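You operate a simulated robot arm through the tools that you are given. There is no shell and no other tool. Be economical: measure what you need, move in short steps, check, and stop when the job is done.

The job below is to be done with a simulated robot arm. You get a single attempt, and the scene is never put back.

## Task
Drain the water bowl, then set the air to about 4 bar.
Fine: air valve shut while the drain is open; drain shut and air valve open again after. Where these are worked on the way, their far stop is far enough and under half their travel is too little: air valve.

The check looks at the end state, three seconds after you hand in, the way a careful person would. Anything else that was tipped, shoved, dropped, spilled or broken makes it a failure.

## Robot
A 7-joint arm with a three-finger gripper on a trunk, on a base that drives. Base frame: it is fixed to the floor where the robot stands at the start and does not move with it; the origin is under the middle of the robot, x ahead of it, y to its left, z up. Readings come in m, degrees, newtons and seconds.
Its first joint turns from -166.0 to 166.0 degrees. Places, roughly: air coupler [2.6, -0.2, 0.5]; air drain valve [2.5, 0, 0.5]; air gauge [2.6, -0.1, 0.6]; air valve [2.5, 0.1, 0.7]; cabinet latch [2.5, -0.2, 1.2]; main switch [2.6, -0.3, 1.2]; orange tag [2.5, 0, 0.75]; regulator knob [2.6, -0.1, 0.7]; teal tag [2.5, 0, 0.75]; water bowl [2.6, 0, 0.6]. Payload 2.69 kg.
The TCP is the grasp point between the finger pads, 0.029 m short of the fingertips. In the tool frame z runs along the fingers and y along their closing line. Largest opening 0.12 m; the body of the gripper starts 0.078 m behind the TCP.
Orientation is that of the tool frame in the base frame, as a unit quaternion [w, x, y, z]. With the fingers straight down and closing along the base's y, the tool's x points along the base's -x, its y along +y and its z along -z.

## Interface
- The arm moves only by the tool arm_command. Its argument "steps" is a list of rows, each a list of 7 numbers: the gripper command, from -1 (fully open) to 1 (shut), values between in proportion, then the shift along the tool's x, y, z in m, then the turn, a rotation vector about the tool's x, y, z in rad. In form: [[gripper, x, y, z, rx, ry, rz], ...]. A call has 1 to 10 rows; each row shifts and turns the commanded pose from where the row before left it, along the tool's axes as they then stand. A row lasts 0.2 s, in which the tool goes at most 0.05 m and 8.6 degrees; a call with a longer step from one row to the next is refused whole, and so is a gripper value outside its range. A pose out of reach is approached as far as the arm can. The call stops where the force on the tool passes 40 N (or 10 N more than at its start, if that is more) or the arm is blocked; 0.2 s more then pass. Each finger halts on what it meets, pressing with about 30 N; the grip force reading is that of the motor and also rises with nothing between the fingers. The clock runs only during rows and for 0.2 s after the last one: add rows that do not move to give the fingers time. It gives the time, the measured TCP pose, the force on the tool (base axes), the opening and the grip force at its end, in the units of the frame above (readings bear some noise), with the torque about the TCP (base axes, N m) and any sound that the robot's microphone picked up.
- Cameras (640 x 400 px; columns grow to the right, rows downward): "scene" is now at [0.353, 0.2016, 1.2834]; the picture's right is [0.14, -0.99, 0.00], its down [-0.61, -0.08, -0.79] and it looks along [0.78, 0.11, -0.61] (base axes); focal length 275 px, centre (320, 200). "wrist" rides on the gripper at [0.063, 0, -0.104] in the tool frame; the picture's right is [0.00, 1.00, 0.00], its down [-0.83, 0.00, -0.56] and it looks along [-0.56, 0.00, 0.83] (tool axes); focal length 275 px, centre (320, 200). There is no depth. A picture from a camera that has moved, and an enlarged one, comes with that camera's place and axes in the base frame and with its lens.
- get_image(camera): a new picture of that camera. The clock stands still meanwhile.
- lift_body(by): slides the trunk up (or, below 0, down) by that many m; the arm and the scene camera ride with it, the base frame stays. It gives what a move gives, with no picture.
- roll_base(legs): drives the robot by 1 to 6 legs, each [ahead, left, turn to the left] in m, m and degrees, along the robot's own axes; the way and the turn of a leg run together, so that a leg with both is an arc; at most 1.5 m and 180 degrees a leg. The arm and the cameras ride along, it lands a little off, and it stops where it bumps. It gives what a move gives.
- turn_head(pan, tilt): turns the head with the scene camera to pan (to the left, within 143 degrees either way) and tilt (down, from -29 to 69), counted from straight ahead of the robot. It gives what a move gives.
- enlarge(camera, box): a new picture of the part [left, top, right, bottom] of that camera's present view, enlarged. The clock stands still meanwhile.
- hand_in(): hands the job in; it is judged then, once.

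Work in short steps. Places have to be worked out from the pictures, the camera data and where the tool is seen: move nearer, look again, correct. Check each grasp and each placing, and mend what went wrong. You have 120 turns and 90 pictures in all, those below and enlarged ones among them. Open the gripper and draw the arm clear of the work before you hand the job in, unless the task says otherwise; then end with one line.

The tools are called as name(argument=value, ...) on one line, values as JSON. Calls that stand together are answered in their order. arm_command: Moves the arm, as the interface text tells. Its arguments: {"type":"object","properties":{"steps":{"type":"array"}},"required":["steps"]} The other tools are called the same way: lift_body (by) slides the trunk up or down; roll_base (legs) drives the base; turn_head (pan, tilt) turns the head that bears the scene camera; get_image (camera) takes a picture; enlarge (camera, box) takes an enlarged picture of a part of a camera's view; hand_in () hands the job in.

At the start:

```text
time: 0.0
position: [0.6738, 0.1995, 0.827]
tcp_rot: [0.0, 0.0, 1.0, 0.0]
wrist_force: [-0.6, -0.5, 0.1]
wrist_torque: [0.02, 0.01, 0.0]
width: 0.1198
finger_force: 0.1
trunk travel left (down, up): [-0.275, 0.311]
robot x, y, heading: [0.0018, -0.0011, 0.0]
head pan, tilt: [7.9, 37.8]
```

scene: 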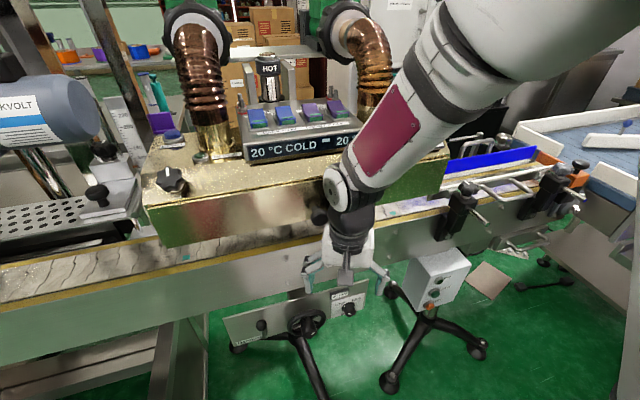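
wrist: 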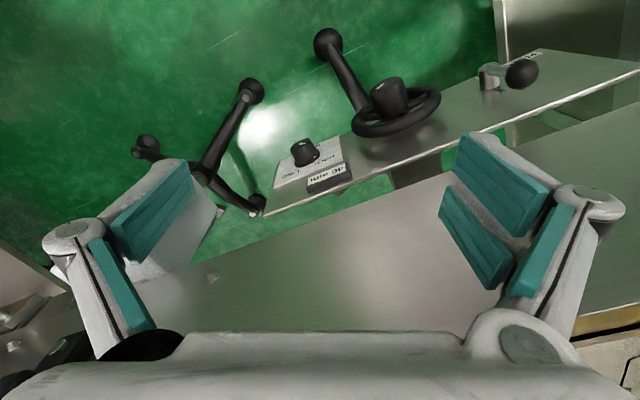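

The picture shows a conveyor machine right ahead, while the work sits near x=2.5. I look ahead with the head level to find the air unit and the way to it.

turn_head(pan=0, tilt=10)

get_image(camera="scene")

```text
time: 0.9
position: [0.6745, 0.1997, 0.8268]
tcp_rot: [0.0, -0.001, 1.0, 0.0]
wrist_force: [-0.5, 0.2, 0.2]
wrist_torque: [0.01, 0.01, -0.03]
width: 0.1202
finger_force: 0.0
trunk travel left (down, up): [-0.275, 0.311]
robot x, y, heading: [-0.0002, 0.0033, -0.1]
head pan, tilt: [0.0, 10.0]
```

```text
87 pictures are left
camera scene: at [0.3603, 0.1898, 1.3277], right [0.0, -1.0, 0.0], down [-0.17, 0.0, -0.98], along [0.98, 0.0, -0.17], focal length 275 px, centre (320, 200)
```

scene: 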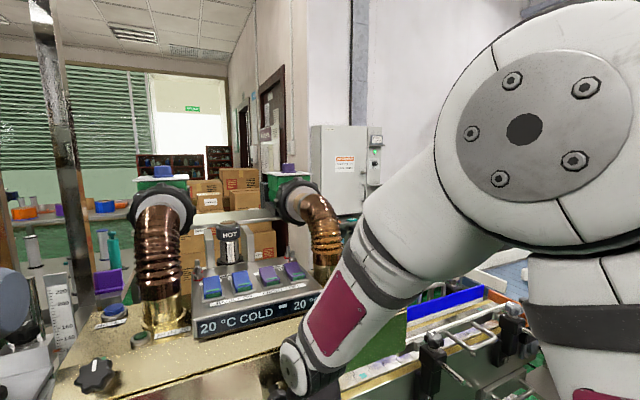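

The cabinet at about (345,165) is where the latch should be, and the air unit must lie below it, hidden by the machine and the arm. I look to the right and left for a way around.

turn_head(pan=-60, tilt=30)

get_image(camera="scene")

turn_head(pan=60, tilt=30)

get_image(camera="scene")

```text
time: 2.2
position: [0.674, 0.2, 0.8271]
tcp_rot: [0.0, 0.0, 1.0, 0.0]
wrist_force: [-0.4, 0.4, 0.6]
wrist_torque: [0.03, 0.01, -0.02]
width: 0.1197
finger_force: 0.2
trunk travel left (down, up): [-0.275, 0.311]
robot x, y, heading: [-0.0001, 0.0017, -0.1]
head pan, tilt: [-60.0, 30.0]
```

```text
86 pictures are left
camera scene: at [0.3126, 0.1114, 1.2955], right [-0.87, -0.5, 0.0], down [-0.25, 0.43, -0.87], along [0.43, -0.75, -0.5], focal length 275 px, centre (320, 200)
```

scene: 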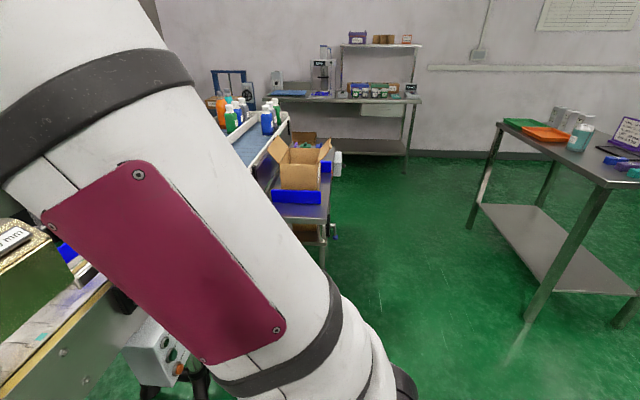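

```text
time: 4.2
position: [0.6748, 0.1988, 0.8265]
tcp_rot: [0.0, 0.001, 1.0, 0.0]
wrist_force: [0.0, 0.8, -0.1]
wrist_torque: [-0.03, -0.01, -0.02]
width: 0.1197
finger_force: 0.1
trunk travel left (down, up): [-0.275, 0.311]
robot x, y, heading: [0.0043, 0.0017, -0.1]
head pan, tilt: [60.0, 30.0]
```

```text
85 pictures are left
camera scene: at [0.3126, 0.268, 1.2955], right [0.87, -0.5, 0.0], down [-0.25, -0.43, -0.87], along [0.43, 0.75, -0.5], focal length 275 px, centre (320, 200)
```

scene: 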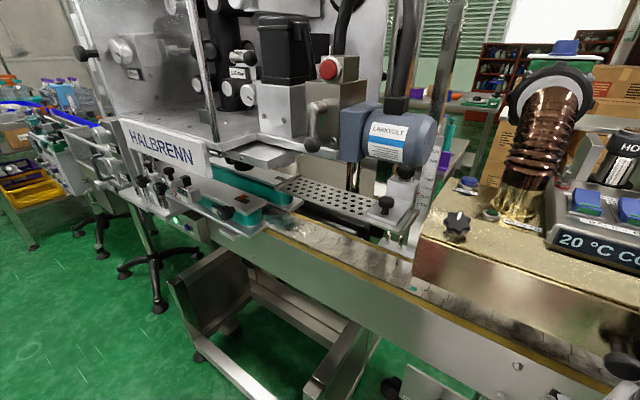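

The machine line runs across in front, with an aisle to the right and perhaps on the left. I look behind, then further along, to know the free floor before driving.

turn_head(pan=-130, tilt=25)

get_image(camera="scene")

turn_head(pan=125, tilt=25)

get_image(camera="scene")

```text
time: 7.0
position: [0.6748, 0.2003, 0.828]
tcp_rot: [0.0, 0.0, 1.0, -0.001]
wrist_force: [0.8, 0.5, -0.6]
wrist_torque: [0.02, 0.0, -0.03]
width: 0.1201
finger_force: 0.0
trunk travel left (down, up): [-0.275, 0.311]
robot x, y, heading: [-0.0022, 0.0007, 0.1]
head pan, tilt: [-130.0, 25.0]
```

```text
84 pictures are left
camera scene: at [0.2082, 0.1191, 1.3034], right [-0.77, 0.64, 0.0], down [0.27, 0.32, -0.91], along [-0.58, -0.69, -0.42], focal length 275 px, centre (320, 200)
```

scene: 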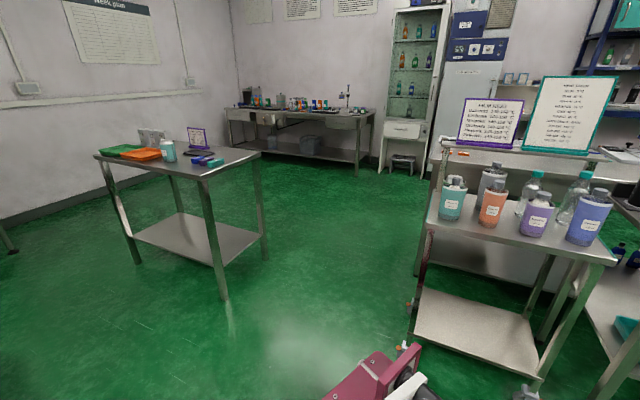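

```text
time: 10.6
position: [0.6737, 0.1992, 0.8274]
tcp_rot: [0.0, 0.001, 1.0, 0.0]
wrist_force: [0.2, 0.8, -0.2]
wrist_torque: [0.01, -0.02, 0.0]
width: 0.1201
finger_force: 0.0
trunk travel left (down, up): [-0.275, 0.311]
robot x, y, heading: [-0.0015, 0.0007, 0.1]
head pan, tilt: [125.0, 25.0]
```

```text
83 pictures are left
camera scene: at [0.2145, 0.2652, 1.3034], right [0.82, 0.57, 0.0], down [0.24, -0.35, -0.91], along [-0.52, 0.74, -0.42], focal length 275 px, centre (320, 200)
```

scene: 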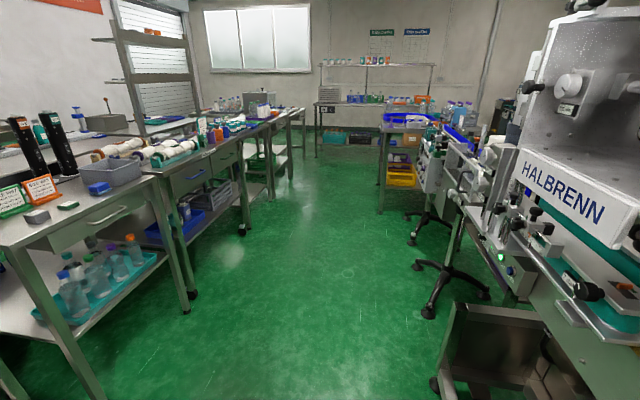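

The floor between the line and the tables is free, and the nearest object on the right is the table about 1.2 m away. I turn right in place so the arm leads along the aisle, then look ahead.

roll_base(legs=[[-0.1, 0, 0], [0, 0, -70]])

turn_head(pan=15, tilt=25)

get_image(camera="scene")

```text
time: 14.9
position: [0.2987, -0.5798, 0.8268]
tcp_rot: [-0.001, 0.586, 0.81, 0.0]
wrist_force: [0.4, 0.4, -0.1]
wrist_torque: [0.02, 0.01, -0.03]
width: 0.1201
finger_force: 0.0
trunk travel left (down, up): [-0.275, 0.311]
robot x, y, heading: [-0.0997, -0.0004, -71.6]
head pan, tilt: [125.0, 25.0]
```

```text
time: 16.7
position: [0.2988, -0.578, 0.8273]
tcp_rot: [0.0, 0.587, 0.81, 0.0]
wrist_force: [1.0, 0.5, 0.3]
wrist_torque: [-0.02, -0.02, 0.0]
width: 0.12
finger_force: 0.1
trunk travel left (down, up): [-0.275, 0.311]
robot x, y, heading: [-0.101, 0.0013, -71.7]
head pan, tilt: [15.0, 25.0]
```

```text
82 pictures are left
camera scene: at [0.2146, -0.2699, 1.3034], right [-0.84, -0.55, 0.0], down [-0.23, 0.35, -0.91], along [0.5, -0.76, -0.42], focal length 275 px, centre (320, 200)
```

scene: 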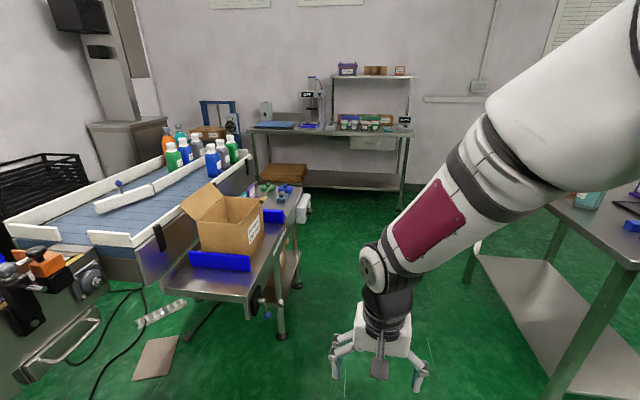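

The aisle goes between the carton table (leg near (0.98,-1.03)) and the steel table on the right. I drive along it and look again.

roll_base(legs=[[0.85, 0.12, 0]])

turn_head(pan=30, tilt=30)

get_image(camera="scene")

```text
time: 21.2
position: [0.6879, -1.3321, 0.8276]
tcp_rot: [0.0, 0.581, 0.814, 0.001]
wrist_force: [0.7, 0.0, -0.1]
wrist_torque: [0.0, 0.0, 0.02]
width: 0.1199
finger_force: 0.0
trunk travel left (down, up): [-0.275, 0.311]
robot x, y, heading: [0.2768, -0.7596, -71.0]
head pan, tilt: [15.0, 25.0]
```

```text
time: 22.0
position: [0.6872, -1.3312, 0.8279]
tcp_rot: [0.0, 0.58, 0.814, 0.0]
wrist_force: [-0.4, -0.6, -0.1]
wrist_torque: [0.01, -0.02, -0.02]
width: 0.12
finger_force: 0.1
trunk travel left (down, up): [-0.275, 0.311]
robot x, y, heading: [0.2836, -0.7619, -71.3]
head pan, tilt: [30.0, 30.0]
```

```text
81 pictures are left
camera scene: at [0.6156, -1.0071, 1.2955], right [-0.66, -0.75, 0.0], down [-0.38, 0.33, -0.87], along [0.65, -0.57, -0.5], focal length 275 px, centre (320, 200)
```

scene: 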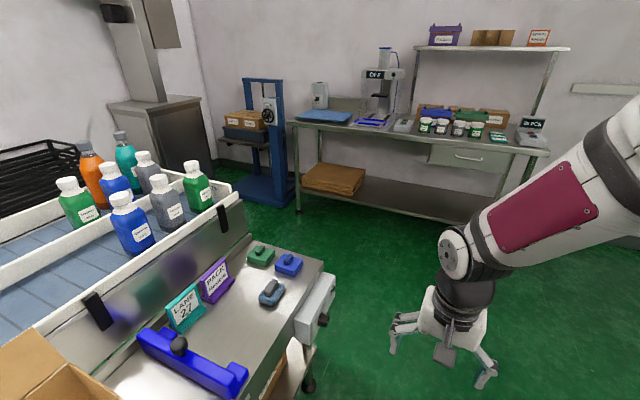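

The far end of the carton table is near (1.17,-1.5), with over a metre free between it and the blue stand near (2.4,-2.2). I drive past the end, then turn left.

roll_base(legs=[[0.8, 0, 0], [0.7, 0.25, 0], [0, 0, 70]])

turn_head(pan=30, tilt=25)

get_image(camera="scene")

```text
time: 30.8
position: [1.4991, -2.6386, 0.8299]
tcp_rot: [0.001, 0.537, 0.844, -0.003]
wrist_force: [-4.6, 0.1, 5.1]
wrist_torque: [0.17, -0.3, 0.09]
width: 0.1197
finger_force: 0.1
trunk travel left (down, up): [-0.275, 0.311]
robot x, y, heading: [1.0247, -2.1124, -64.3]
head pan, tilt: [30.0, 30.0]
stopped in leg 3: the force on the tool passed its limit at 52 N (the readings are from after the stop); the commanded pose is now the measured one
```

```text
time: 31.5
position: [1.5, -2.6387, 0.8289]
tcp_rot: [0.002, 0.536, 0.844, -0.004]
wrist_force: [-5.3, -1.1, 4.9]
wrist_torque: [0.16, -0.32, 0.04]
width: 0.1196
finger_force: 0.0
trunk travel left (down, up): [-0.275, 0.311]
robot x, y, heading: [1.0278, -2.1133, -64.0]
head pan, tilt: [30.0, 25.0]
```

```text
80 pictures are left
camera scene: at [1.3927, -2.3193, 1.3035], right [-0.56, -0.83, 0.0], down [-0.35, 0.24, -0.91], along [0.75, -0.5, -0.42], focal length 275 px, centre (320, 200)
```

scene: 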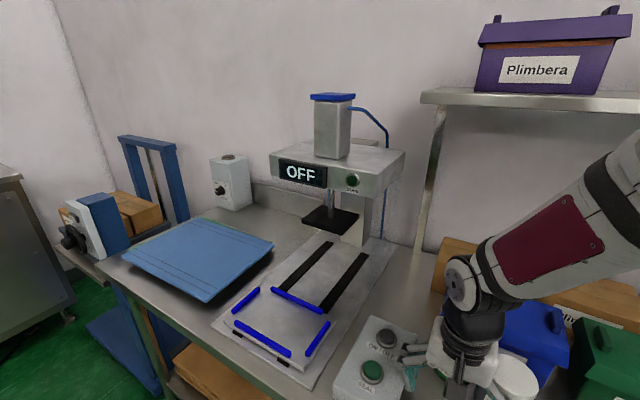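

The gripper met something on the bench, which is nearer than I judged. I look with the wrist camera before backing out.

get_image(camera="wrist")

```text
79 pictures are left
camera wrist: at [1.4733, -2.5814, 0.932], right [0.9, 0.43, 0.0], down [0.36, -0.75, 0.56], along [0.24, -0.51, -0.83], focal length 275 px, centre (320, 200)
```

wrist: 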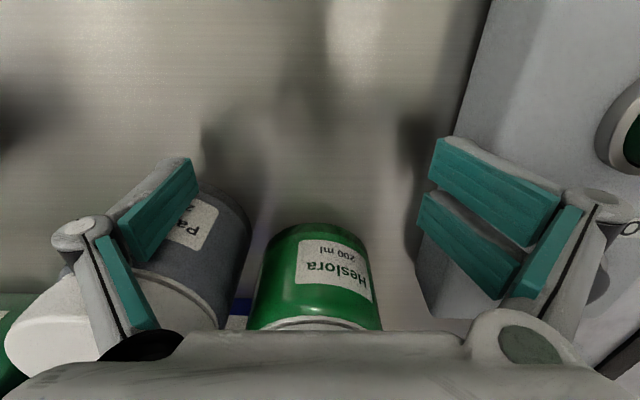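

The right-hand finger rests against the button box, and bottles stand beside the other finger but look upright. I raise the trunk straight up, a little first.

lift_body(by=0.04)

get_image(camera="wrist")

```text
time: 32.3
position: [1.5002, -2.6385, 0.8683]
tcp_rot: [0.002, 0.536, 0.844, -0.003]
wrist_force: [0.3, 0.2, -0.1]
wrist_torque: [-0.03, -0.02, 0.02]
width: 0.1199
finger_force: 0.2
trunk travel left (down, up): [-0.315, 0.271]
robot x, y, heading: [1.0243, -2.1145, -64.2]
head pan, tilt: [30.0, 25.0]
```

```text
78 pictures are left
camera wrist: at [1.4736, -2.5814, 0.9717], right [0.9, 0.43, 0.0], down [0.36, -0.75, 0.56], along [0.24, -0.51, -0.83], focal length 275 px, centre (320, 200)
```

wrist: 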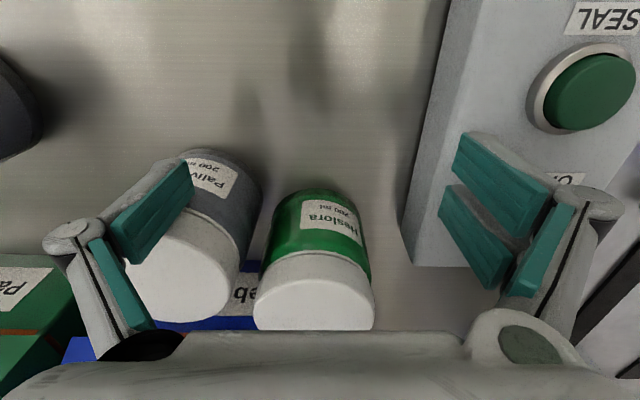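

The contact is gone and the bottles stand upright. I raise a bit more to clear the bottle caps and the box, then back straight out.

lift_body(by=0.12)

get_image(camera="wrist")

roll_base(legs=[[-0.35, 0, 0]])

get_image(camera="scene")

```text
time: 33.8
position: [1.5007, -2.6383, 0.9896]
tcp_rot: [0.002, 0.536, 0.844, -0.004]
wrist_force: [0.6, 0.1, 0.6]
wrist_torque: [-0.01, 0.03, -0.03]
width: 0.1197
finger_force: 0.0
trunk travel left (down, up): [-0.435, 0.151]
robot x, y, heading: [1.0276, -2.112, -63.9]
head pan, tilt: [30.0, 25.0]
```

```text
77 pictures are left
camera wrist: at [1.4736, -2.5815, 1.0917], right [0.9, 0.43, 0.0], down [0.36, -0.75, 0.56], along [0.24, -0.51, -0.83], focal length 275 px, centre (320, 200)
```

wrist: 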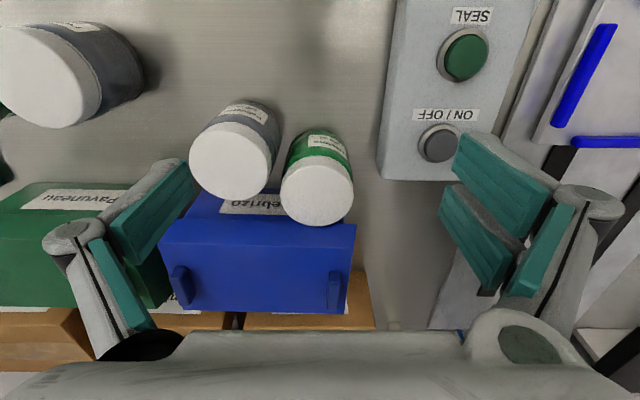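

```text
time: 36.1
position: [1.3485, -2.3303, 0.9885]
tcp_rot: [0.002, 0.537, 0.844, -0.003]
wrist_force: [1.3, -0.1, -0.4]
wrist_torque: [0.02, 0.01, -0.02]
width: 0.12
finger_force: 0.0
trunk travel left (down, up): [-0.435, 0.151]
robot x, y, heading: [0.8782, -1.8054, -63.9]
head pan, tilt: [30.0, 25.0]
```

```text
76 pictures are left
camera scene: at [1.2046, -1.9357, 1.4628], right [-0.56, -0.83, 0.0], down [-0.35, 0.24, -0.91], along [0.75, -0.51, -0.42], focal length 275 px, centre (320, 200)
```

scene: 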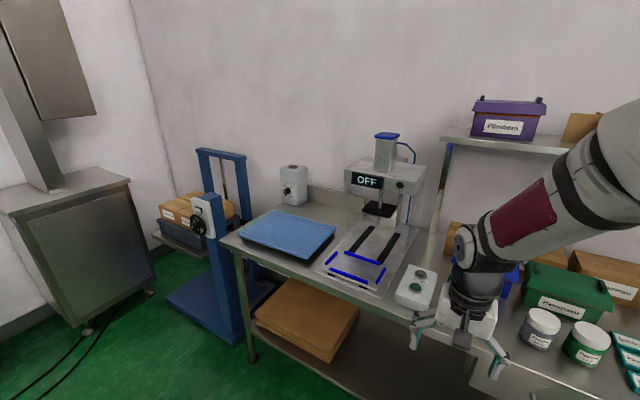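

Everything on the bench still stands. The bench front runs from (2.24,-2.2) to about (1.2,-2.6), so I turn left only to about heading -20 here, and look at the passage.

roll_base(legs=[[0, 0, 44]])

turn_head(pan=45, tilt=30)

get_image(camera="scene")

```text
time: 38.5
position: [1.5806, -1.8469, 0.9891]
tcp_rot: [0.003, 0.175, 0.985, -0.002]
wrist_force: [0.5, 0.1, -0.1]
wrist_torque: [0.02, -0.01, -0.01]
width: 0.1199
finger_force: 0.1
trunk travel left (down, up): [-0.435, 0.151]
robot x, y, heading: [0.874, -1.8042, -19.3]
head pan, tilt: [30.0, 25.0]
```

```text
time: 39.3
position: [1.5811, -1.8465, 0.9884]
tcp_rot: [0.003, 0.176, 0.984, -0.002]
wrist_force: [-0.1, 0.1, 0.0]
wrist_torque: [-0.03, -0.01, 0.01]
width: 0.12
finger_force: 0.1
trunk travel left (down, up): [-0.435, 0.151]
robot x, y, heading: [0.878, -1.8052, -19.3]
head pan, tilt: [45.0, 30.0]
```

```text
75 pictures are left
camera scene: at [1.1929, -1.6462, 1.4549], right [0.43, -0.9, 0.0], down [-0.45, -0.22, -0.87], along [0.78, 0.38, -0.5], focal length 275 px, centre (320, 200)
```

scene: 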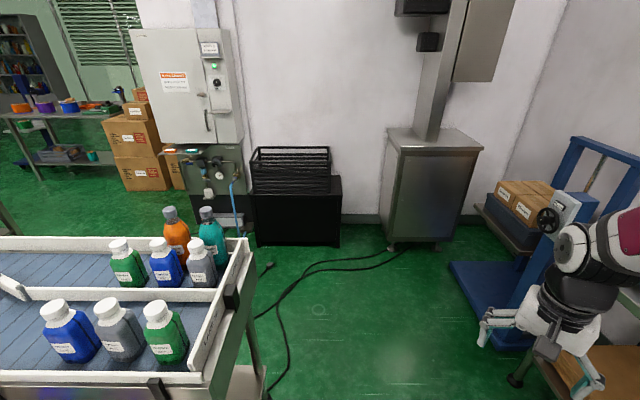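

Now the air unit shows under the wall cabinet at left, and the room is turned about 20° in the base frame. The corridor between conveyor and wall is about 1 m wide, so I first shift the tool to the robot's right side, to keep it off the conveyor when I turn left.

arm_command(steps=[[-1, 0, -0.045, 0, 0, 0, 0], [-1, 0, -0.045, 0, 0, 0, 0], [-1, 0, -0.045, 0, 0, 0, 0], [-1, 0, -0.045, 0, 0, 0, 0], [-1, 0, -0.045, 0, 0, 0, 0], [-1, 0, -0.045, 0, 0, 0, 0], [-1, 0, -0.045, 0, 0, 0, 0], [1, 0, -0.03, 0, 0, 0, 0]])

enlarge(camera="scene", box=[120, 20, 280, 260])

```text
time: 41.1
position: [1.4637, -2.1676, 0.9925]
tcp_rot: [0.003, 0.175, 0.985, -0.003]
wrist_force: [0.9, 0.2, -0.1]
wrist_torque: [-0.08, 0.04, -0.02]
width: 0.0238
finger_force: 5.7
trunk travel left (down, up): [-0.435, 0.151]
robot x, y, heading: [0.8754, -1.8044, -19.0]
head pan, tilt: [45.0, 30.0]
```

```text
1.67 times, centred on (200, 140) of scene
camera zoom: at [1.1929, -1.6457, 1.4548], right [0.43, -0.9, 0.0], down [-0.45, -0.22, -0.87], along [0.78, 0.38, -0.5], focal length 458 px, centre (520, 300)
```

zoom: 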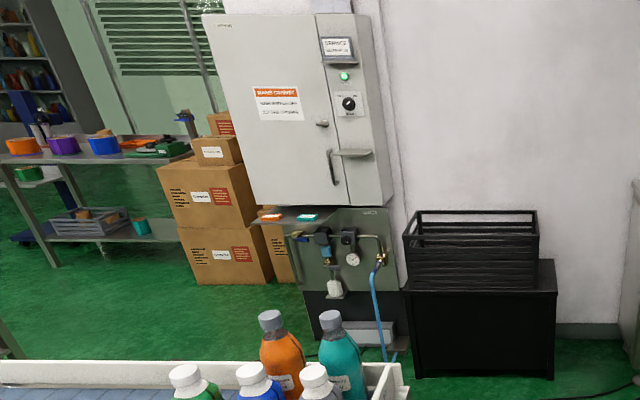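

I turn to the room's direction, drive past the conveyor end, then turn to face up the corridor.

roll_base(legs=[[0, 0, 39], [0.95, -0.24, 0], [0, 0, 50]])

turn_head(pan=0, tilt=30)

get_image(camera="scene")

```text
time: 50.0
position: [2.1944, -1.1528, 0.9918]
tcp_rot: [0.005, -0.558, 0.83, 0.0]
wrist_force: [0.2, -0.2, 0.4]
wrist_torque: [0.02, 0.03, -0.01]
width: 0.0
finger_force: 28.8
trunk travel left (down, up): [-0.435, 0.151]
robot x, y, heading: [1.8112, -1.7252, 69.1]
head pan, tilt: [45.0, 30.0]
```

```text
time: 51.2
position: [2.1946, -1.1508, 0.9929]
tcp_rot: [0.004, -0.559, 0.829, 0.0]
wrist_force: [-0.4, 0.1, 0.3]
wrist_torque: [-0.01, -0.04, -0.02]
width: 0.0
finger_force: 28.4
trunk travel left (down, up): [-0.435, 0.151]
robot x, y, heading: [1.815, -1.7261, 68.8]
head pan, tilt: [0.0, 30.0]
```

```text
73 pictures are left
camera scene: at [1.7364, -1.4055, 1.4549], right [0.93, -0.36, 0.0], down [-0.18, -0.47, -0.87], along [0.31, 0.81, -0.5], focal length 275 px, centre (320, 200)
```

scene: 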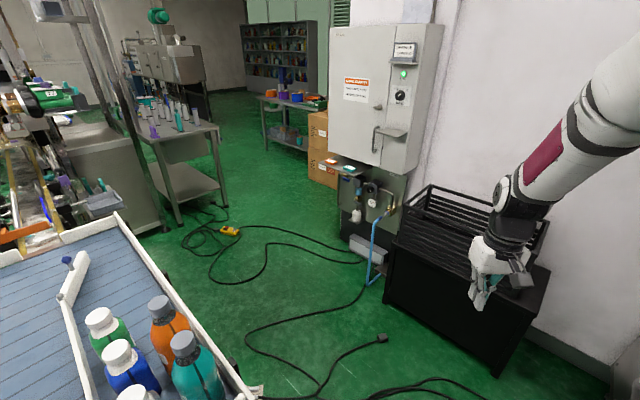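

The corridor is clear up to the panel. I move up beside the conveyor, turn to about 112°, and advance, then look at the panel from nearby.

roll_base(legs=[[0.53, -0.05, 0], [0, 0, 43], [0.62, -0.08, 0]])

turn_head(pan=-55, tilt=40)

get_image(camera="scene")

```text
time: 59.3
position: [1.8, 0.0283, 0.9939]
tcp_rot: [-0.003, 0.819, -0.573, -0.002]
wrist_force: [0.3, 0.1, -0.3]
wrist_torque: [0.02, 0.01, -0.01]
width: 0.0
finger_force: 28.8
trunk travel left (down, up): [-0.435, 0.151]
robot x, y, heading: [1.9033, -0.6524, 110.9]
head pan, tilt: [0.0, 30.0]
```

```text
time: 60.5
position: [1.7995, 0.0295, 0.9921]
tcp_rot: [-0.004, 0.819, -0.573, -0.002]
wrist_force: [0.4, 0.3, 0.4]
wrist_torque: [0.0, 0.0, 0.03]
width: 0.0
finger_force: 28.7
trunk travel left (down, up): [-0.435, 0.151]
robot x, y, heading: [1.9028, -0.6545, 111.2]
head pan, tilt: [-55.0, 40.0]
```

```text
72 pictures are left
camera scene: at [1.7105, -0.4823, 1.4395], right [0.83, -0.56, 0.0], down [-0.36, -0.53, -0.77], along [0.43, 0.64, -0.64], focal length 275 px, centre (320, 200)
```

scene: 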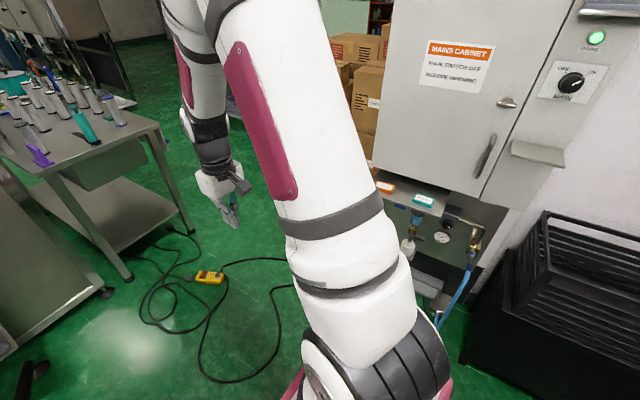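

I lower the trunk so that the head looks in under the cabinet shelf; the tool is over free floor.

lift_body(by=-0.4)

turn_head(pan=-60, tilt=25)

get_image(camera="scene")

```text
time: 64.4
position: [1.8005, 0.0297, 0.5924]
tcp_rot: [-0.003, 0.819, -0.574, -0.003]
wrist_force: [0.9, -0.5, 0.1]
wrist_torque: [0.03, -0.01, -0.01]
width: 0.0001
finger_force: 28.5
trunk travel left (down, up): [-0.035, 0.551]
robot x, y, heading: [1.9002, -0.6538, 110.8]
head pan, tilt: [-55.0, 40.0]
```

```text
time: 65.1
position: [1.8011, 0.0291, 0.5927]
tcp_rot: [-0.003, 0.819, -0.573, -0.002]
wrist_force: [-0.1, -0.3, 0.3]
wrist_torque: [0.02, -0.01, -0.02]
width: 0.0
finger_force: 28.5
trunk travel left (down, up): [-0.035, 0.551]
robot x, y, heading: [1.9013, -0.6545, 110.8]
head pan, tilt: [-60.0, 25.0]
```

```text
71 pictures are left
camera scene: at [1.6786, -0.3708, 1.0629], right [0.78, -0.63, 0.0], down [-0.27, -0.33, -0.91], along [0.57, 0.7, -0.42], focal length 275 px, centre (320, 200)
```

scene: 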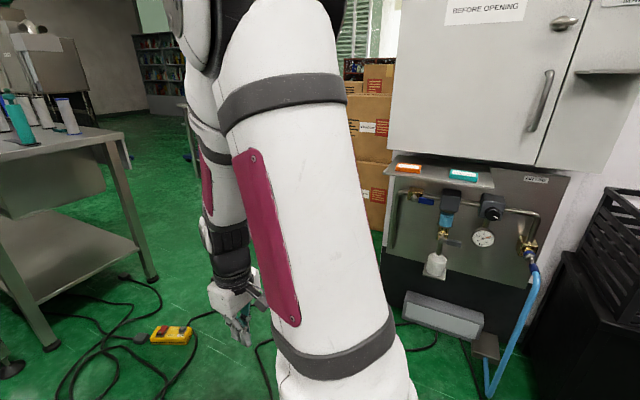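

enlarge(camera="scene", box=[380, 145, 580, 285])

```text
2.86 times, centred on (480, 215) of scene
camera zoom: at [1.6786, -0.3708, 1.0629], right [0.78, -0.63, 0.0], down [-0.27, -0.33, -0.91], along [0.57, 0.7, -0.42], focal length 785 px, centre (-137, 157)
```

zoom: 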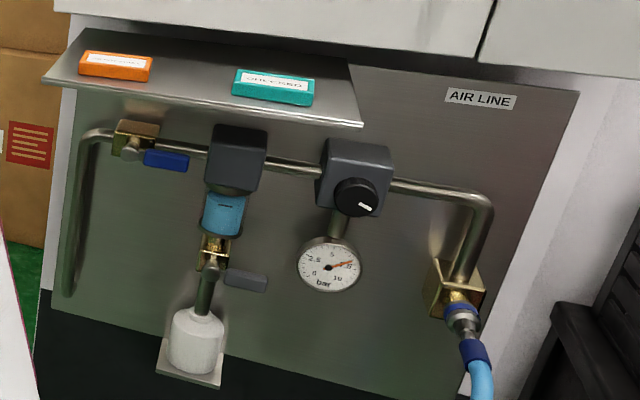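

The panel is clear to see: air valve lever (blue) lies along the pipe = open, drain lever (grey) is across its pipe = shut, the gauge reads about 7-8 bar. I now turn the tool from pointing down to pointing at the panel, with the fingers closing vertically.

arm_command(steps=[[1, 0, 0, 0, 0.149, 0, 0], [1, 0, 0, 0, 0.149, 0, 0], [1, 0, 0, 0, 0.149, 0, 0], [1, 0, 0, 0, 0.149, 0, 0], [1, 0, 0, 0, 0.149, 0, 0], [1, 0, 0, 0, 0.149, 0, 0], [1, 0, 0, 0, 0.149, 0, 0], [1, 0, 0, 0, 0.149, 0, 0], [1, 0, 0, 0, 0.149, 0, 0], [1, 0, 0, 0, 0.149, 0, 0]])

get_image(camera="wrist")

get_image(camera="scene")

```text
time: 67.3
position: [1.8001, 0.029, 0.5919]
tcp_rot: [-0.559, 0.599, -0.422, 0.388]
wrist_force: [-0.6, -0.3, -0.2]
wrist_torque: [-0.01, -0.03, 0.03]
width: 0.0
finger_force: 28.6
trunk travel left (down, up): [-0.035, 0.551]
robot x, y, heading: [1.9009, -0.6588, 111.0]
head pan, tilt: [-60.0, 25.0]
```

```text
69 pictures are left
camera wrist: at [1.7245, -0.0663, 0.5994], right [-0.07, -0.02, -1.0], down [-0.81, 0.59, 0.04], along [0.59, 0.81, -0.06], focal length 275 px, centre (320, 200)
```

wrist: 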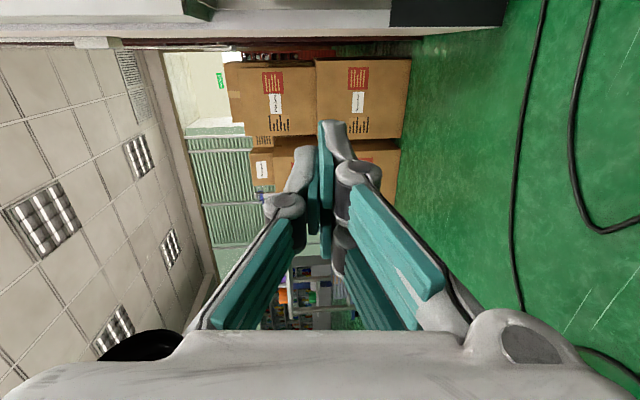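

```text
68 pictures are left
camera scene: at [1.6787, -0.3708, 1.0629], right [0.78, -0.63, 0.0], down [-0.27, -0.33, -0.91], along [0.57, 0.7, -0.42], focal length 275 px, centre (320, 200)
```

scene: 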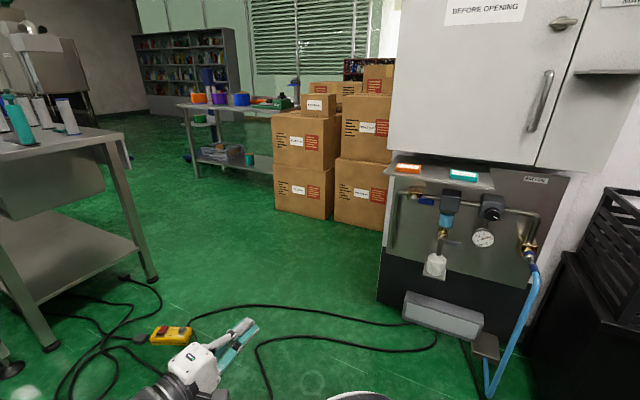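

The views are clean and the tool now points at the panel; from the edges I judge the panel normal to be about 25.5° and the gauge at (2.597,-0.11,0.561). I correct the yaw and move the tool toward a place in front of the panel.

arm_command(steps=[[1, 0, 0, 0, 0.074, -0.094, -0.01], [1, 0.034, 0, 0.034, 0, 0, 0], [1, 0.034, 0, 0.034, 0, 0, 0], [1, 0.034, 0, 0.034, 0, 0, 0], [1, 0.034, 0, 0.034, 0, 0, 0], [1, 0.034, 0, 0.034, 0, 0, 0], [1, 0.034, 0, 0.034, 0, 0, 0], [1, 0.034, 0, 0.034, 0, 0, 0], [1, 0.034, 0, 0.034, 0, 0, 0]])

get_image(camera="wrist")

get_image(camera="scene")

```text
time: 69.3
position: [2.1438, -0.0367, 0.5425]
tcp_rot: [-0.597, 0.599, -0.378, 0.375]
wrist_force: [0.3, -0.1, -0.1]
wrist_torque: [0.01, -0.02, 0.01]
width: 0.0
finger_force: 29.0
out of reach, approached as far as the arm can: row 3, 4, 5, 6, 7
trunk travel left (down, up): [-0.035, 0.551]
robot x, y, heading: [1.9004, -0.652, 111.0]
head pan, tilt: [-60.0, 25.0]
```

```text
67 pictures are left
camera wrist: at [2.078, -0.1392, 0.5419], right [0.0, 0.0, -1.0], down [-0.86, 0.51, 0.0], along [0.51, 0.86, 0.0], focal length 275 px, centre (320, 200)
```

wrist: 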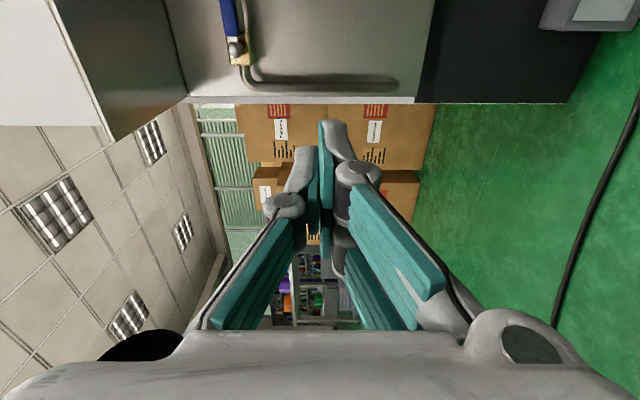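

```text
66 pictures are left
camera scene: at [1.6781, -0.3711, 1.0629], right [0.78, -0.63, 0.0], down [-0.27, -0.33, -0.91], along [0.57, 0.7, -0.42], focal length 275 px, centre (320, 200)
```

scene: 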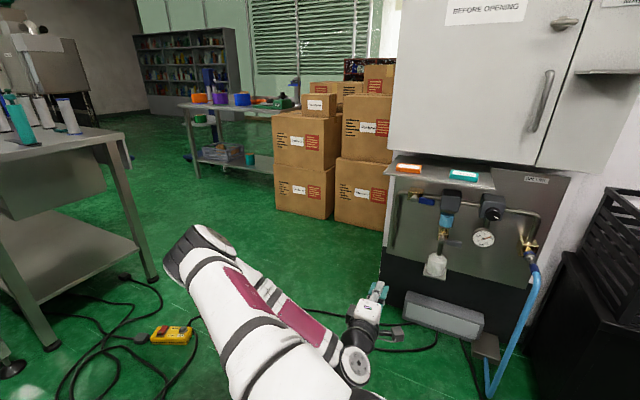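

The wrist and scene rays agree on the valve stem at about (2.486,0.098,0.666). I move right, up and a little closer for a better look at the lever and to test the reach.

arm_command(steps=[[1, 0.03, -0.02, 0.02, 0, 0, 0], [1, 0.03, -0.02, 0.02, 0, 0, 0], [1, 0.03, -0.02, 0.02, 0, 0, 0], [1, 0.03, -0.02, 0.02, 0, 0, 0], [1, 0, 0, 0, 0, 0, 0]])

get_image(camera="wrist")

```text
time: 70.5
position: [2.2711, -0.1112, 0.6215]
tcp_rot: [0.598, -0.598, 0.378, -0.376]
wrist_force: [-0.2, 0.0, 0.3]
wrist_torque: [-0.03, 0.01, 0.0]
width: 0.0002
finger_force: 28.2
trunk travel left (down, up): [-0.035, 0.551]
robot x, y, heading: [1.902, -0.6553, 111.0]
head pan, tilt: [-60.0, 25.0]
```

```text
65 pictures are left
camera wrist: at [2.2053, -0.2131, 0.6207], right [0.0, 0.0, -1.0], down [-0.86, 0.51, 0.0], along [0.51, 0.86, 0.0], focal length 275 px, centre (320, 200)
```

wrist: 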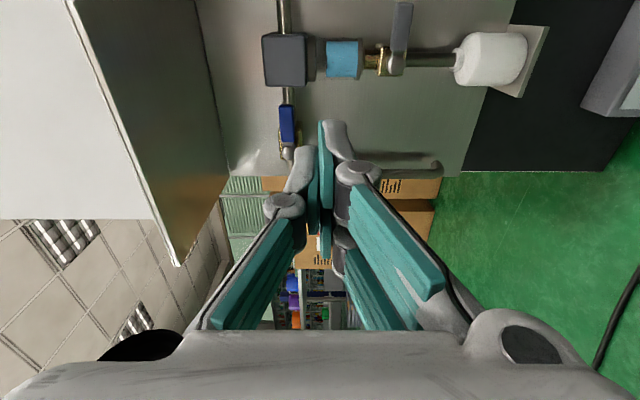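

The reach is good. I place the valve stem at r≈0.975 and the lever tip at r≈1.046 along the panel, z≈0.668, with the lever front about 0.28 m ahead of the tool; the shelf above is at z≈0.78. I half-open the fingers and line up to straddle the lever, stopping short to look.

arm_command(steps=[[0.1, -0.018, -0.0155, 0.03, 0, 0, 0], [0.1, -0.018, -0.0155, 0.03, 0, 0, 0], [0.1, -0.018, -0.0155, 0.03, 0, 0, 0], [0.1, 0, 0, 0.04, 0, 0, 0], [0.1, 0, 0, 0.04, 0, 0, 0], [0.1, 0, 0, 0.02, 0, 0, 0], [0.1, 0, 0, 0, 0, 0, 0]])

get_image(camera="wrist")

enlarge(camera="scene", box=[380, 145, 580, 285])

```text
time: 72.1
position: [2.4154, 0.0233, 0.6263]
tcp_rot: [0.599, -0.596, 0.378, -0.378]
wrist_force: [0.9, -0.3, 0.0]
wrist_torque: [-0.01, -0.02, 0.04]
width: 0.054
finger_force: 0.0
out of reach, approached as far as the arm can: row 2, 3, 4, 5
trunk travel left (down, up): [-0.035, 0.551]
robot x, y, heading: [1.9009, -0.6504, 110.9]
head pan, tilt: [-60.0, 25.0]
```

```text
64 pictures are left
camera wrist: at [2.3484, -0.0802, 0.6249], right [0.01, 0.0, -1.0], down [-0.86, 0.51, -0.01], along [0.51, 0.86, 0.0], focal length 275 px, centre (320, 200)
```

wrist: 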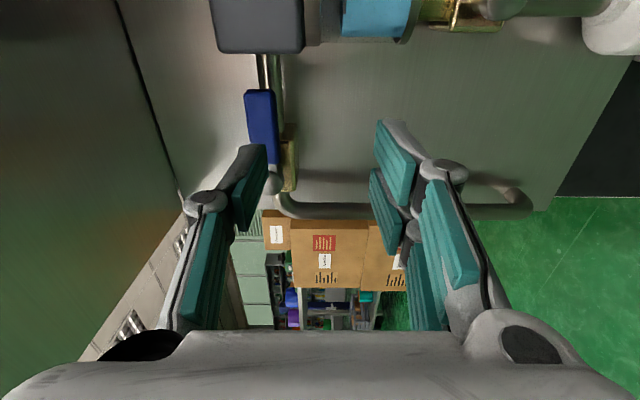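

```text
2.86 times, centred on (480, 215) of scene
camera zoom: at [1.6787, -0.3708, 1.0629], right [0.78, -0.63, 0.0], down [-0.27, -0.33, -0.91], along [0.57, 0.7, -0.42], focal length 785 px, centre (-137, 157)
```

zoom: 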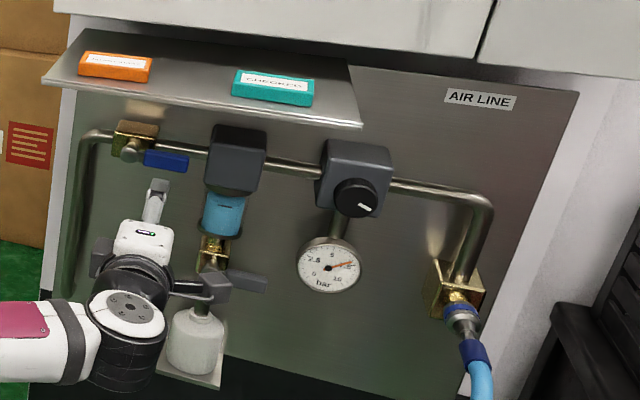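

The tool is at r≈1.02 but 0.04 m low, as the arm is near a limit there; the lever sits at z≈0.667. I raise the trunk by 0.04 to bring the fingers level with it and look.

lift_body(by=0.04)

get_image(camera="wrist")

```text
time: 73.0
position: [2.4138, 0.0211, 0.6646]
tcp_rot: [0.599, -0.596, 0.378, -0.378]
wrist_force: [0.0, -1.0, 0.3]
wrist_torque: [0.0, -0.01, -0.03]
width: 0.054
finger_force: 0.0
trunk travel left (down, up): [-0.075, 0.511]
robot x, y, heading: [1.9016, -0.6531, 111.1]
head pan, tilt: [-60.0, 25.0]
```

```text
62 pictures are left
camera wrist: at [2.3473, -0.0801, 0.6638], right [0.01, 0.0, -1.0], down [-0.86, 0.51, -0.01], along [0.51, 0.86, 0.0], focal length 275 px, centre (320, 200)
```

wrist: 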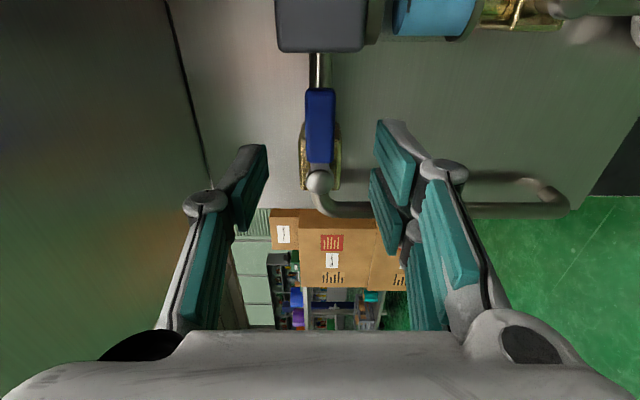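

The lever now lies centred between the fingers. I move forward about 0.085 so the pads straddle it, then look.

arm_command(steps=[[0.1, 0, 0, 0.029, 0, 0, 0], [0.1, 0, 0, 0.029, 0, 0, 0], [0.1, 0, 0, 0.027, 0, 0, 0], [0.1, 0, 0, 0, 0, 0, 0]])

get_image(camera="wrist")

enlarge(camera="scene", box=[380, 165, 580, 305])

```text
time: 74.0
position: [2.4913, 0.0606, 0.6662]
tcp_rot: [0.599, -0.595, 0.378, -0.38]
wrist_force: [-0.3, -0.5, -0.1]
wrist_torque: [-0.02, 0.03, 0.02]
width: 0.0538
finger_force: 0.1
trunk travel left (down, up): [-0.075, 0.511]
robot x, y, heading: [1.9015, -0.6529, 111.2]
head pan, tilt: [-60.0, 25.0]
```

```text
61 pictures are left
camera wrist: at [2.4241, -0.0414, 0.6648], right [0.01, 0.0, -1.0], down [-0.86, 0.51, -0.01], along [0.51, 0.86, 0.0], focal length 275 px, centre (320, 200)
```

wrist: 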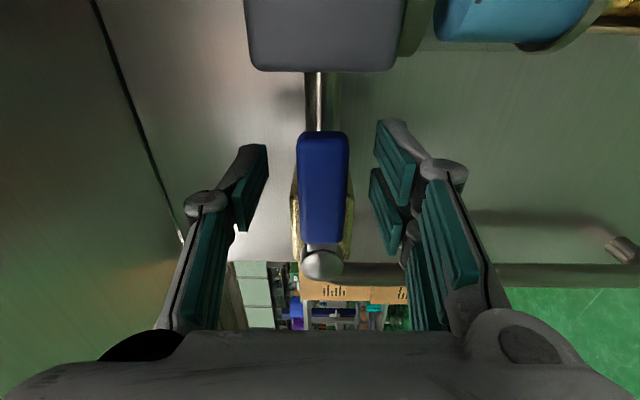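

```text
2.86 times, centred on (480, 235) of scene
camera zoom: at [1.6784, -0.3699, 1.1027], right [0.78, -0.63, 0.0], down [-0.27, -0.33, -0.91], along [0.57, 0.7, -0.42], focal length 785 px, centre (-137, 100)
```

zoom: 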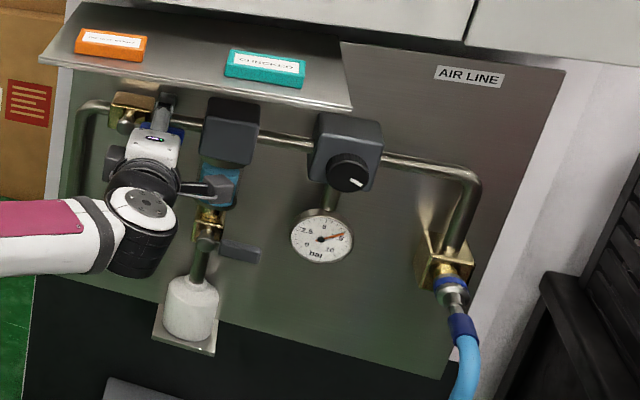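

The lever is between the fingers at the right depth. I close loosely around it and swing it down on an arc about the stem, turning the tool along with it.

arm_command(steps=[[0.6, 0, 0, 0, 0, 0, 0], [0.6, 0, 0, 0, 0, 0, 0], [0.6, -0.0005, 0.0072, 0, 0, 0, 0.145], [0.6, -0.0005, 0.0072, 0, 0, 0, 0.145], [0.6, -0.0005, 0.0072, 0, 0, 0, 0.145], [0.6, -0.0005, 0.0072, 0, 0, 0, 0.145], [0.6, -0.0005, 0.0072, 0, 0, 0, 0.145]])

get_image(camera="wrist")

```text
time: 75.3
position: [2.4901, 0.067, 0.6573]
tcp_rot: [0.681, -0.483, 0.503, -0.224]
wrist_force: [-8.6, -5.3, 12.4]
wrist_torque: [-0.97, 0.08, 0.27]
width: 0.0478
finger_force: 17.8
trunk travel left (down, up): [-0.075, 0.511]
robot x, y, heading: [1.9043, -0.6536, 111.3]
head pan, tilt: [-60.0, 25.0]
stopped in row 6: the force on the tool passed its limit at 43 N (the readings are from after the stop); the commanded pose is now the measured one
```

```text
59 pictures are left
camera wrist: at [2.4216, -0.0295, 0.6242], right [-0.18, 0.43, -0.89], down [-0.83, 0.42, 0.37], along [0.53, 0.8, 0.28], focal length 275 px, centre (320, 200)
```

wrist: 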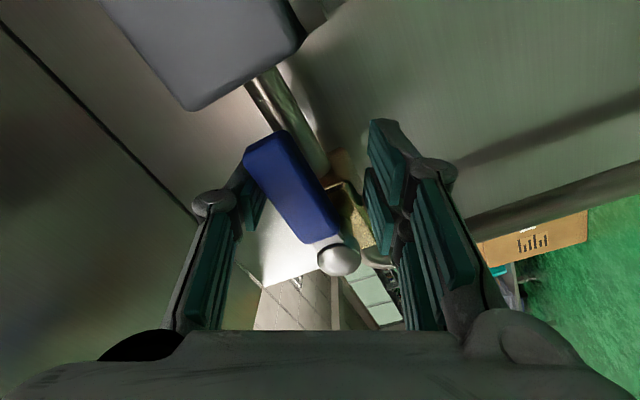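

The tool turned about 33° but the lever stayed parallel to the pipe, pushing the fingers apart: it does not go down. I open, undo the arc and check.

arm_command(steps=[[0.1, 0, 0, 0, 0, 0, 0], [0.1, 0, -0.0027, 0, 0, 0, -0.145], [0.1, 0, -0.0027, 0, 0, 0, -0.145], [0.1, 0, -0.0027, 0, 0, 0, -0.145], [0.1, 0, -0.0027, 0, 0, 0, -0.14], [0.1, 0, 0, 0, 0, 0, 0]])

get_image(camera="wrist")

```text
time: 76.7
position: [2.4909, 0.0643, 0.6649]
tcp_rot: [-0.588, 0.606, -0.346, 0.408]
wrist_force: [0.1, -0.1, 0.5]
wrist_torque: [0.02, -0.05, 0.02]
width: 0.0539
finger_force: 0.1
trunk travel left (down, up): [-0.075, 0.511]
robot x, y, heading: [1.9044, -0.6547, 111.0]
head pan, tilt: [-60.0, 25.0]
```

```text
58 pictures are left
camera wrist: at [2.4246, -0.0385, 0.6675], right [0.06, -0.07, -1.0], down [-0.86, 0.51, -0.09], along [0.51, 0.86, -0.03], focal length 275 px, centre (320, 200)
```

wrist: 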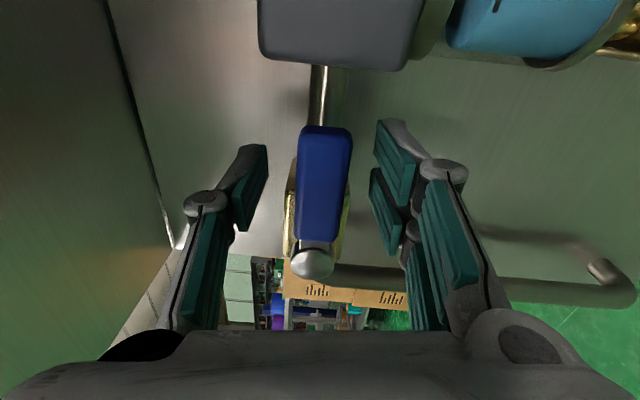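

The lever is unmoved and horizontal. I test the other direction: loosely straddled, a small upward arc, staying below the shelf.

arm_command(steps=[[0.5, 0, 0, 0, 0, 0, 0.09], [0.5, 0, -0.005, 0, 0, 0, 0], [0.5, -0.0005, -0.0072, 0, 0, 0, -0.13], [0.5, -0.0005, -0.0072, 0, 0, 0, -0.13], [0.5, -0.0005, -0.0072, 0, 0, 0, -0.13]])

get_image(camera="wrist")

```text
time: 77.7
position: [2.4887, 0.068, 0.6711]
tcp_rot: [-0.546, 0.639, -0.299, 0.453]
wrist_force: [3.2, 1.5, -20.8]
wrist_torque: [-0.33, 0.33, -0.09]
width: 0.0422
finger_force: 9.4
out of reach, approached as far as the arm can: row 4, 5
trunk travel left (down, up): [-0.075, 0.511]
robot x, y, heading: [1.9025, -0.6521, 111.0]
head pan, tilt: [-60.0, 25.0]
stopped in row 5: the force on the tool passed its limit at 49 N (the readings are from after the stop); the commanded pose is now the measured one
```

```text
57 pictures are left
camera wrist: at [2.4203, -0.0321, 0.6856], right [0.12, -0.23, -0.97], down [-0.84, 0.49, -0.22], along [0.52, 0.84, -0.14], focal length 275 px, centre (320, 200)
```

wrist: 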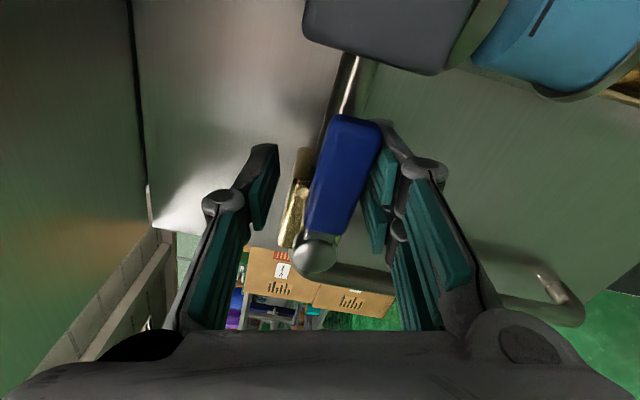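

Still parallel to the pipe, and the fingers did not close to the lever's width: the tips are probably catching the brass body behind the lever. I open, level the roll, retreat 0.016 and grip further out at the tip.

arm_command(steps=[[0.1, 0, 0, -0.018, 0, 0, 0], [0.1, 0, 0, 0, 0, 0, 0.13], [0.1, 0, 0, 0, 0, 0, 0.133], [0.1, 0.022, 0.005, 0, 0, 0, 0], [0.8, 0, 0, 0, 0, 0, 0], [0.8, 0, 0, 0, 0, 0, 0]])

get_image(camera="wrist")

```text
time: 79.1
position: [2.4792, 0.0408, 0.6647]
tcp_rot: [0.602, -0.594, 0.378, -0.377]
wrist_force: [-5.8, -0.1, -24.5]
wrist_torque: [-1.4, 0.0, 0.2]
width: 0.0194
finger_force: 44.6
trunk travel left (down, up): [-0.075, 0.511]
robot x, y, heading: [1.8996, -0.6508, 111.0]
head pan, tilt: [-60.0, 25.0]
```

```text
56 pictures are left
camera wrist: at [2.4117, -0.0613, 0.6633], right [0.01, 0.0, -1.0], down [-0.86, 0.51, 0.0], along [0.51, 0.86, 0.01], focal length 275 px, centre (320, 200)
```

wrist: 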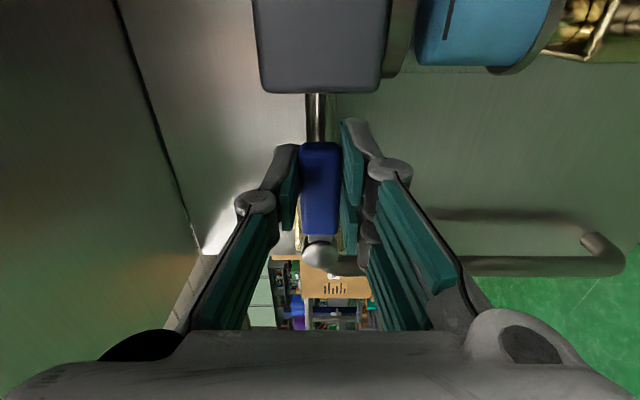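

Now the pads hold the lever (0.019 m). I turn it down on the arc about the stem with radius 0.062.

arm_command(steps=[[0.8, 0, 0.003, 0, 0, 0, 0], [0.8, -0.0004, 0.0074, 0, 0, 0, 0.12], [0.8, -0.0004, 0.0074, 0, 0, 0, 0.12], [0.8, -0.0004, 0.0074, 0, 0, 0, 0.12], [0.8, -0.0004, 0.0074, 0, 0, 0, 0.12]])

get_image(camera="wrist")

```text
time: 80.2
position: [2.4807, 0.044, 0.6617]
tcp_rot: [0.668, -0.511, 0.467, -0.272]
wrist_force: [-16.5, -8.3, 12.0]
wrist_torque: [-1.79, -0.35, 0.73]
width: 0.0311
finger_force: 44.9
trunk travel left (down, up): [-0.075, 0.511]
robot x, y, heading: [1.8998, -0.6559, 111.4]
head pan, tilt: [-60.0, 25.0]
stopped in row 5: the force on the tool passed its limit at 46 N (the readings are from after the stop); the commanded pose is now the measured one
```

```text
55 pictures are left
camera wrist: at [2.4127, -0.0551, 0.635], right [-0.11, 0.33, -0.94], down [-0.85, 0.46, 0.26], along [0.52, 0.82, 0.22], focal length 275 px, centre (320, 200)
```

wrist: 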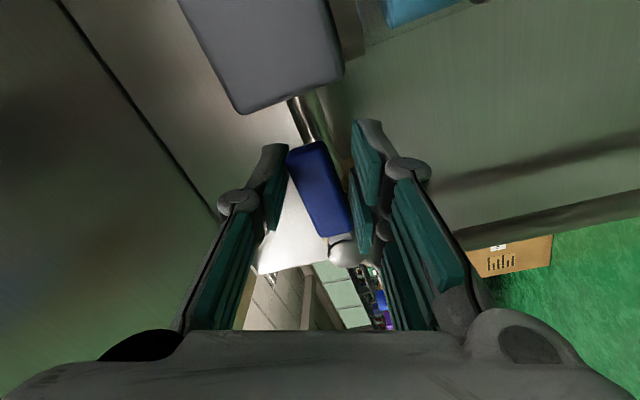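

The lever did not turn down under about 45 N, so the other way must be the right one. I open, level the roll again, grip the tip and try a small upward arc.

arm_command(steps=[[0.1, 0, 0, 0, 0, 0, -0.12], [0.1, 0, 0, 0, 0, 0, -0.12], [0.1, 0, -0.004, 0, 0, 0, -0.11], [0.8, 0, 0, 0, 0, 0, 0], [0.8, 0, 0, 0, 0, 0, 0], [0.8, 0, -0.004, 0, 0, 0, 0], [0.8, -0.0004, -0.0074, 0, 0, 0, -0.12], [0.8, -0.0004, -0.0074, 0, 0, 0, -0.12], [0.8, -0.0004, -0.0074, 0, 0, 0, -0.12]])

get_image(camera="wrist")

```text
time: 82.3
position: [2.4796, 0.045, 0.6827]
tcp_rot: [-0.528, 0.646, -0.263, 0.485]
wrist_force: [15.2, 5.1, -7.1]
wrist_torque: [-0.58, 0.32, 0.07]
width: 0.0193
finger_force: 44.6
trunk travel left (down, up): [-0.075, 0.511]
robot x, y, heading: [1.9065, -0.6533, 110.6]
head pan, tilt: [-60.0, 25.0]
stopped in row 9: the force on the tool passed its limit at 41 N (the readings are from after the stop); the commanded pose is now the measured one
```

```text
54 pictures are left
camera wrist: at [2.4098, -0.0534, 0.7014], right [0.17, -0.31, -0.94], down [-0.83, 0.47, -0.31], along [0.53, 0.83, -0.17], focal length 275 px, centre (320, 200)
```

wrist: 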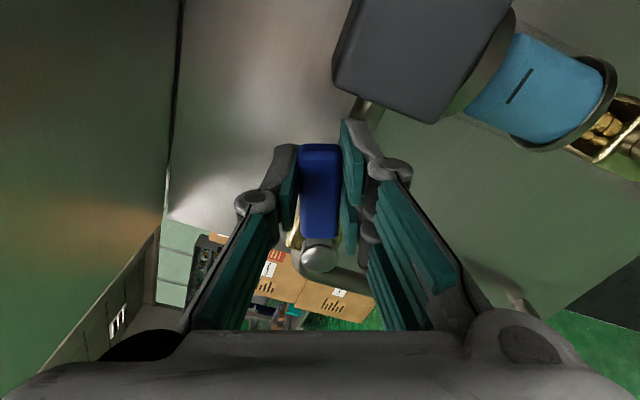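

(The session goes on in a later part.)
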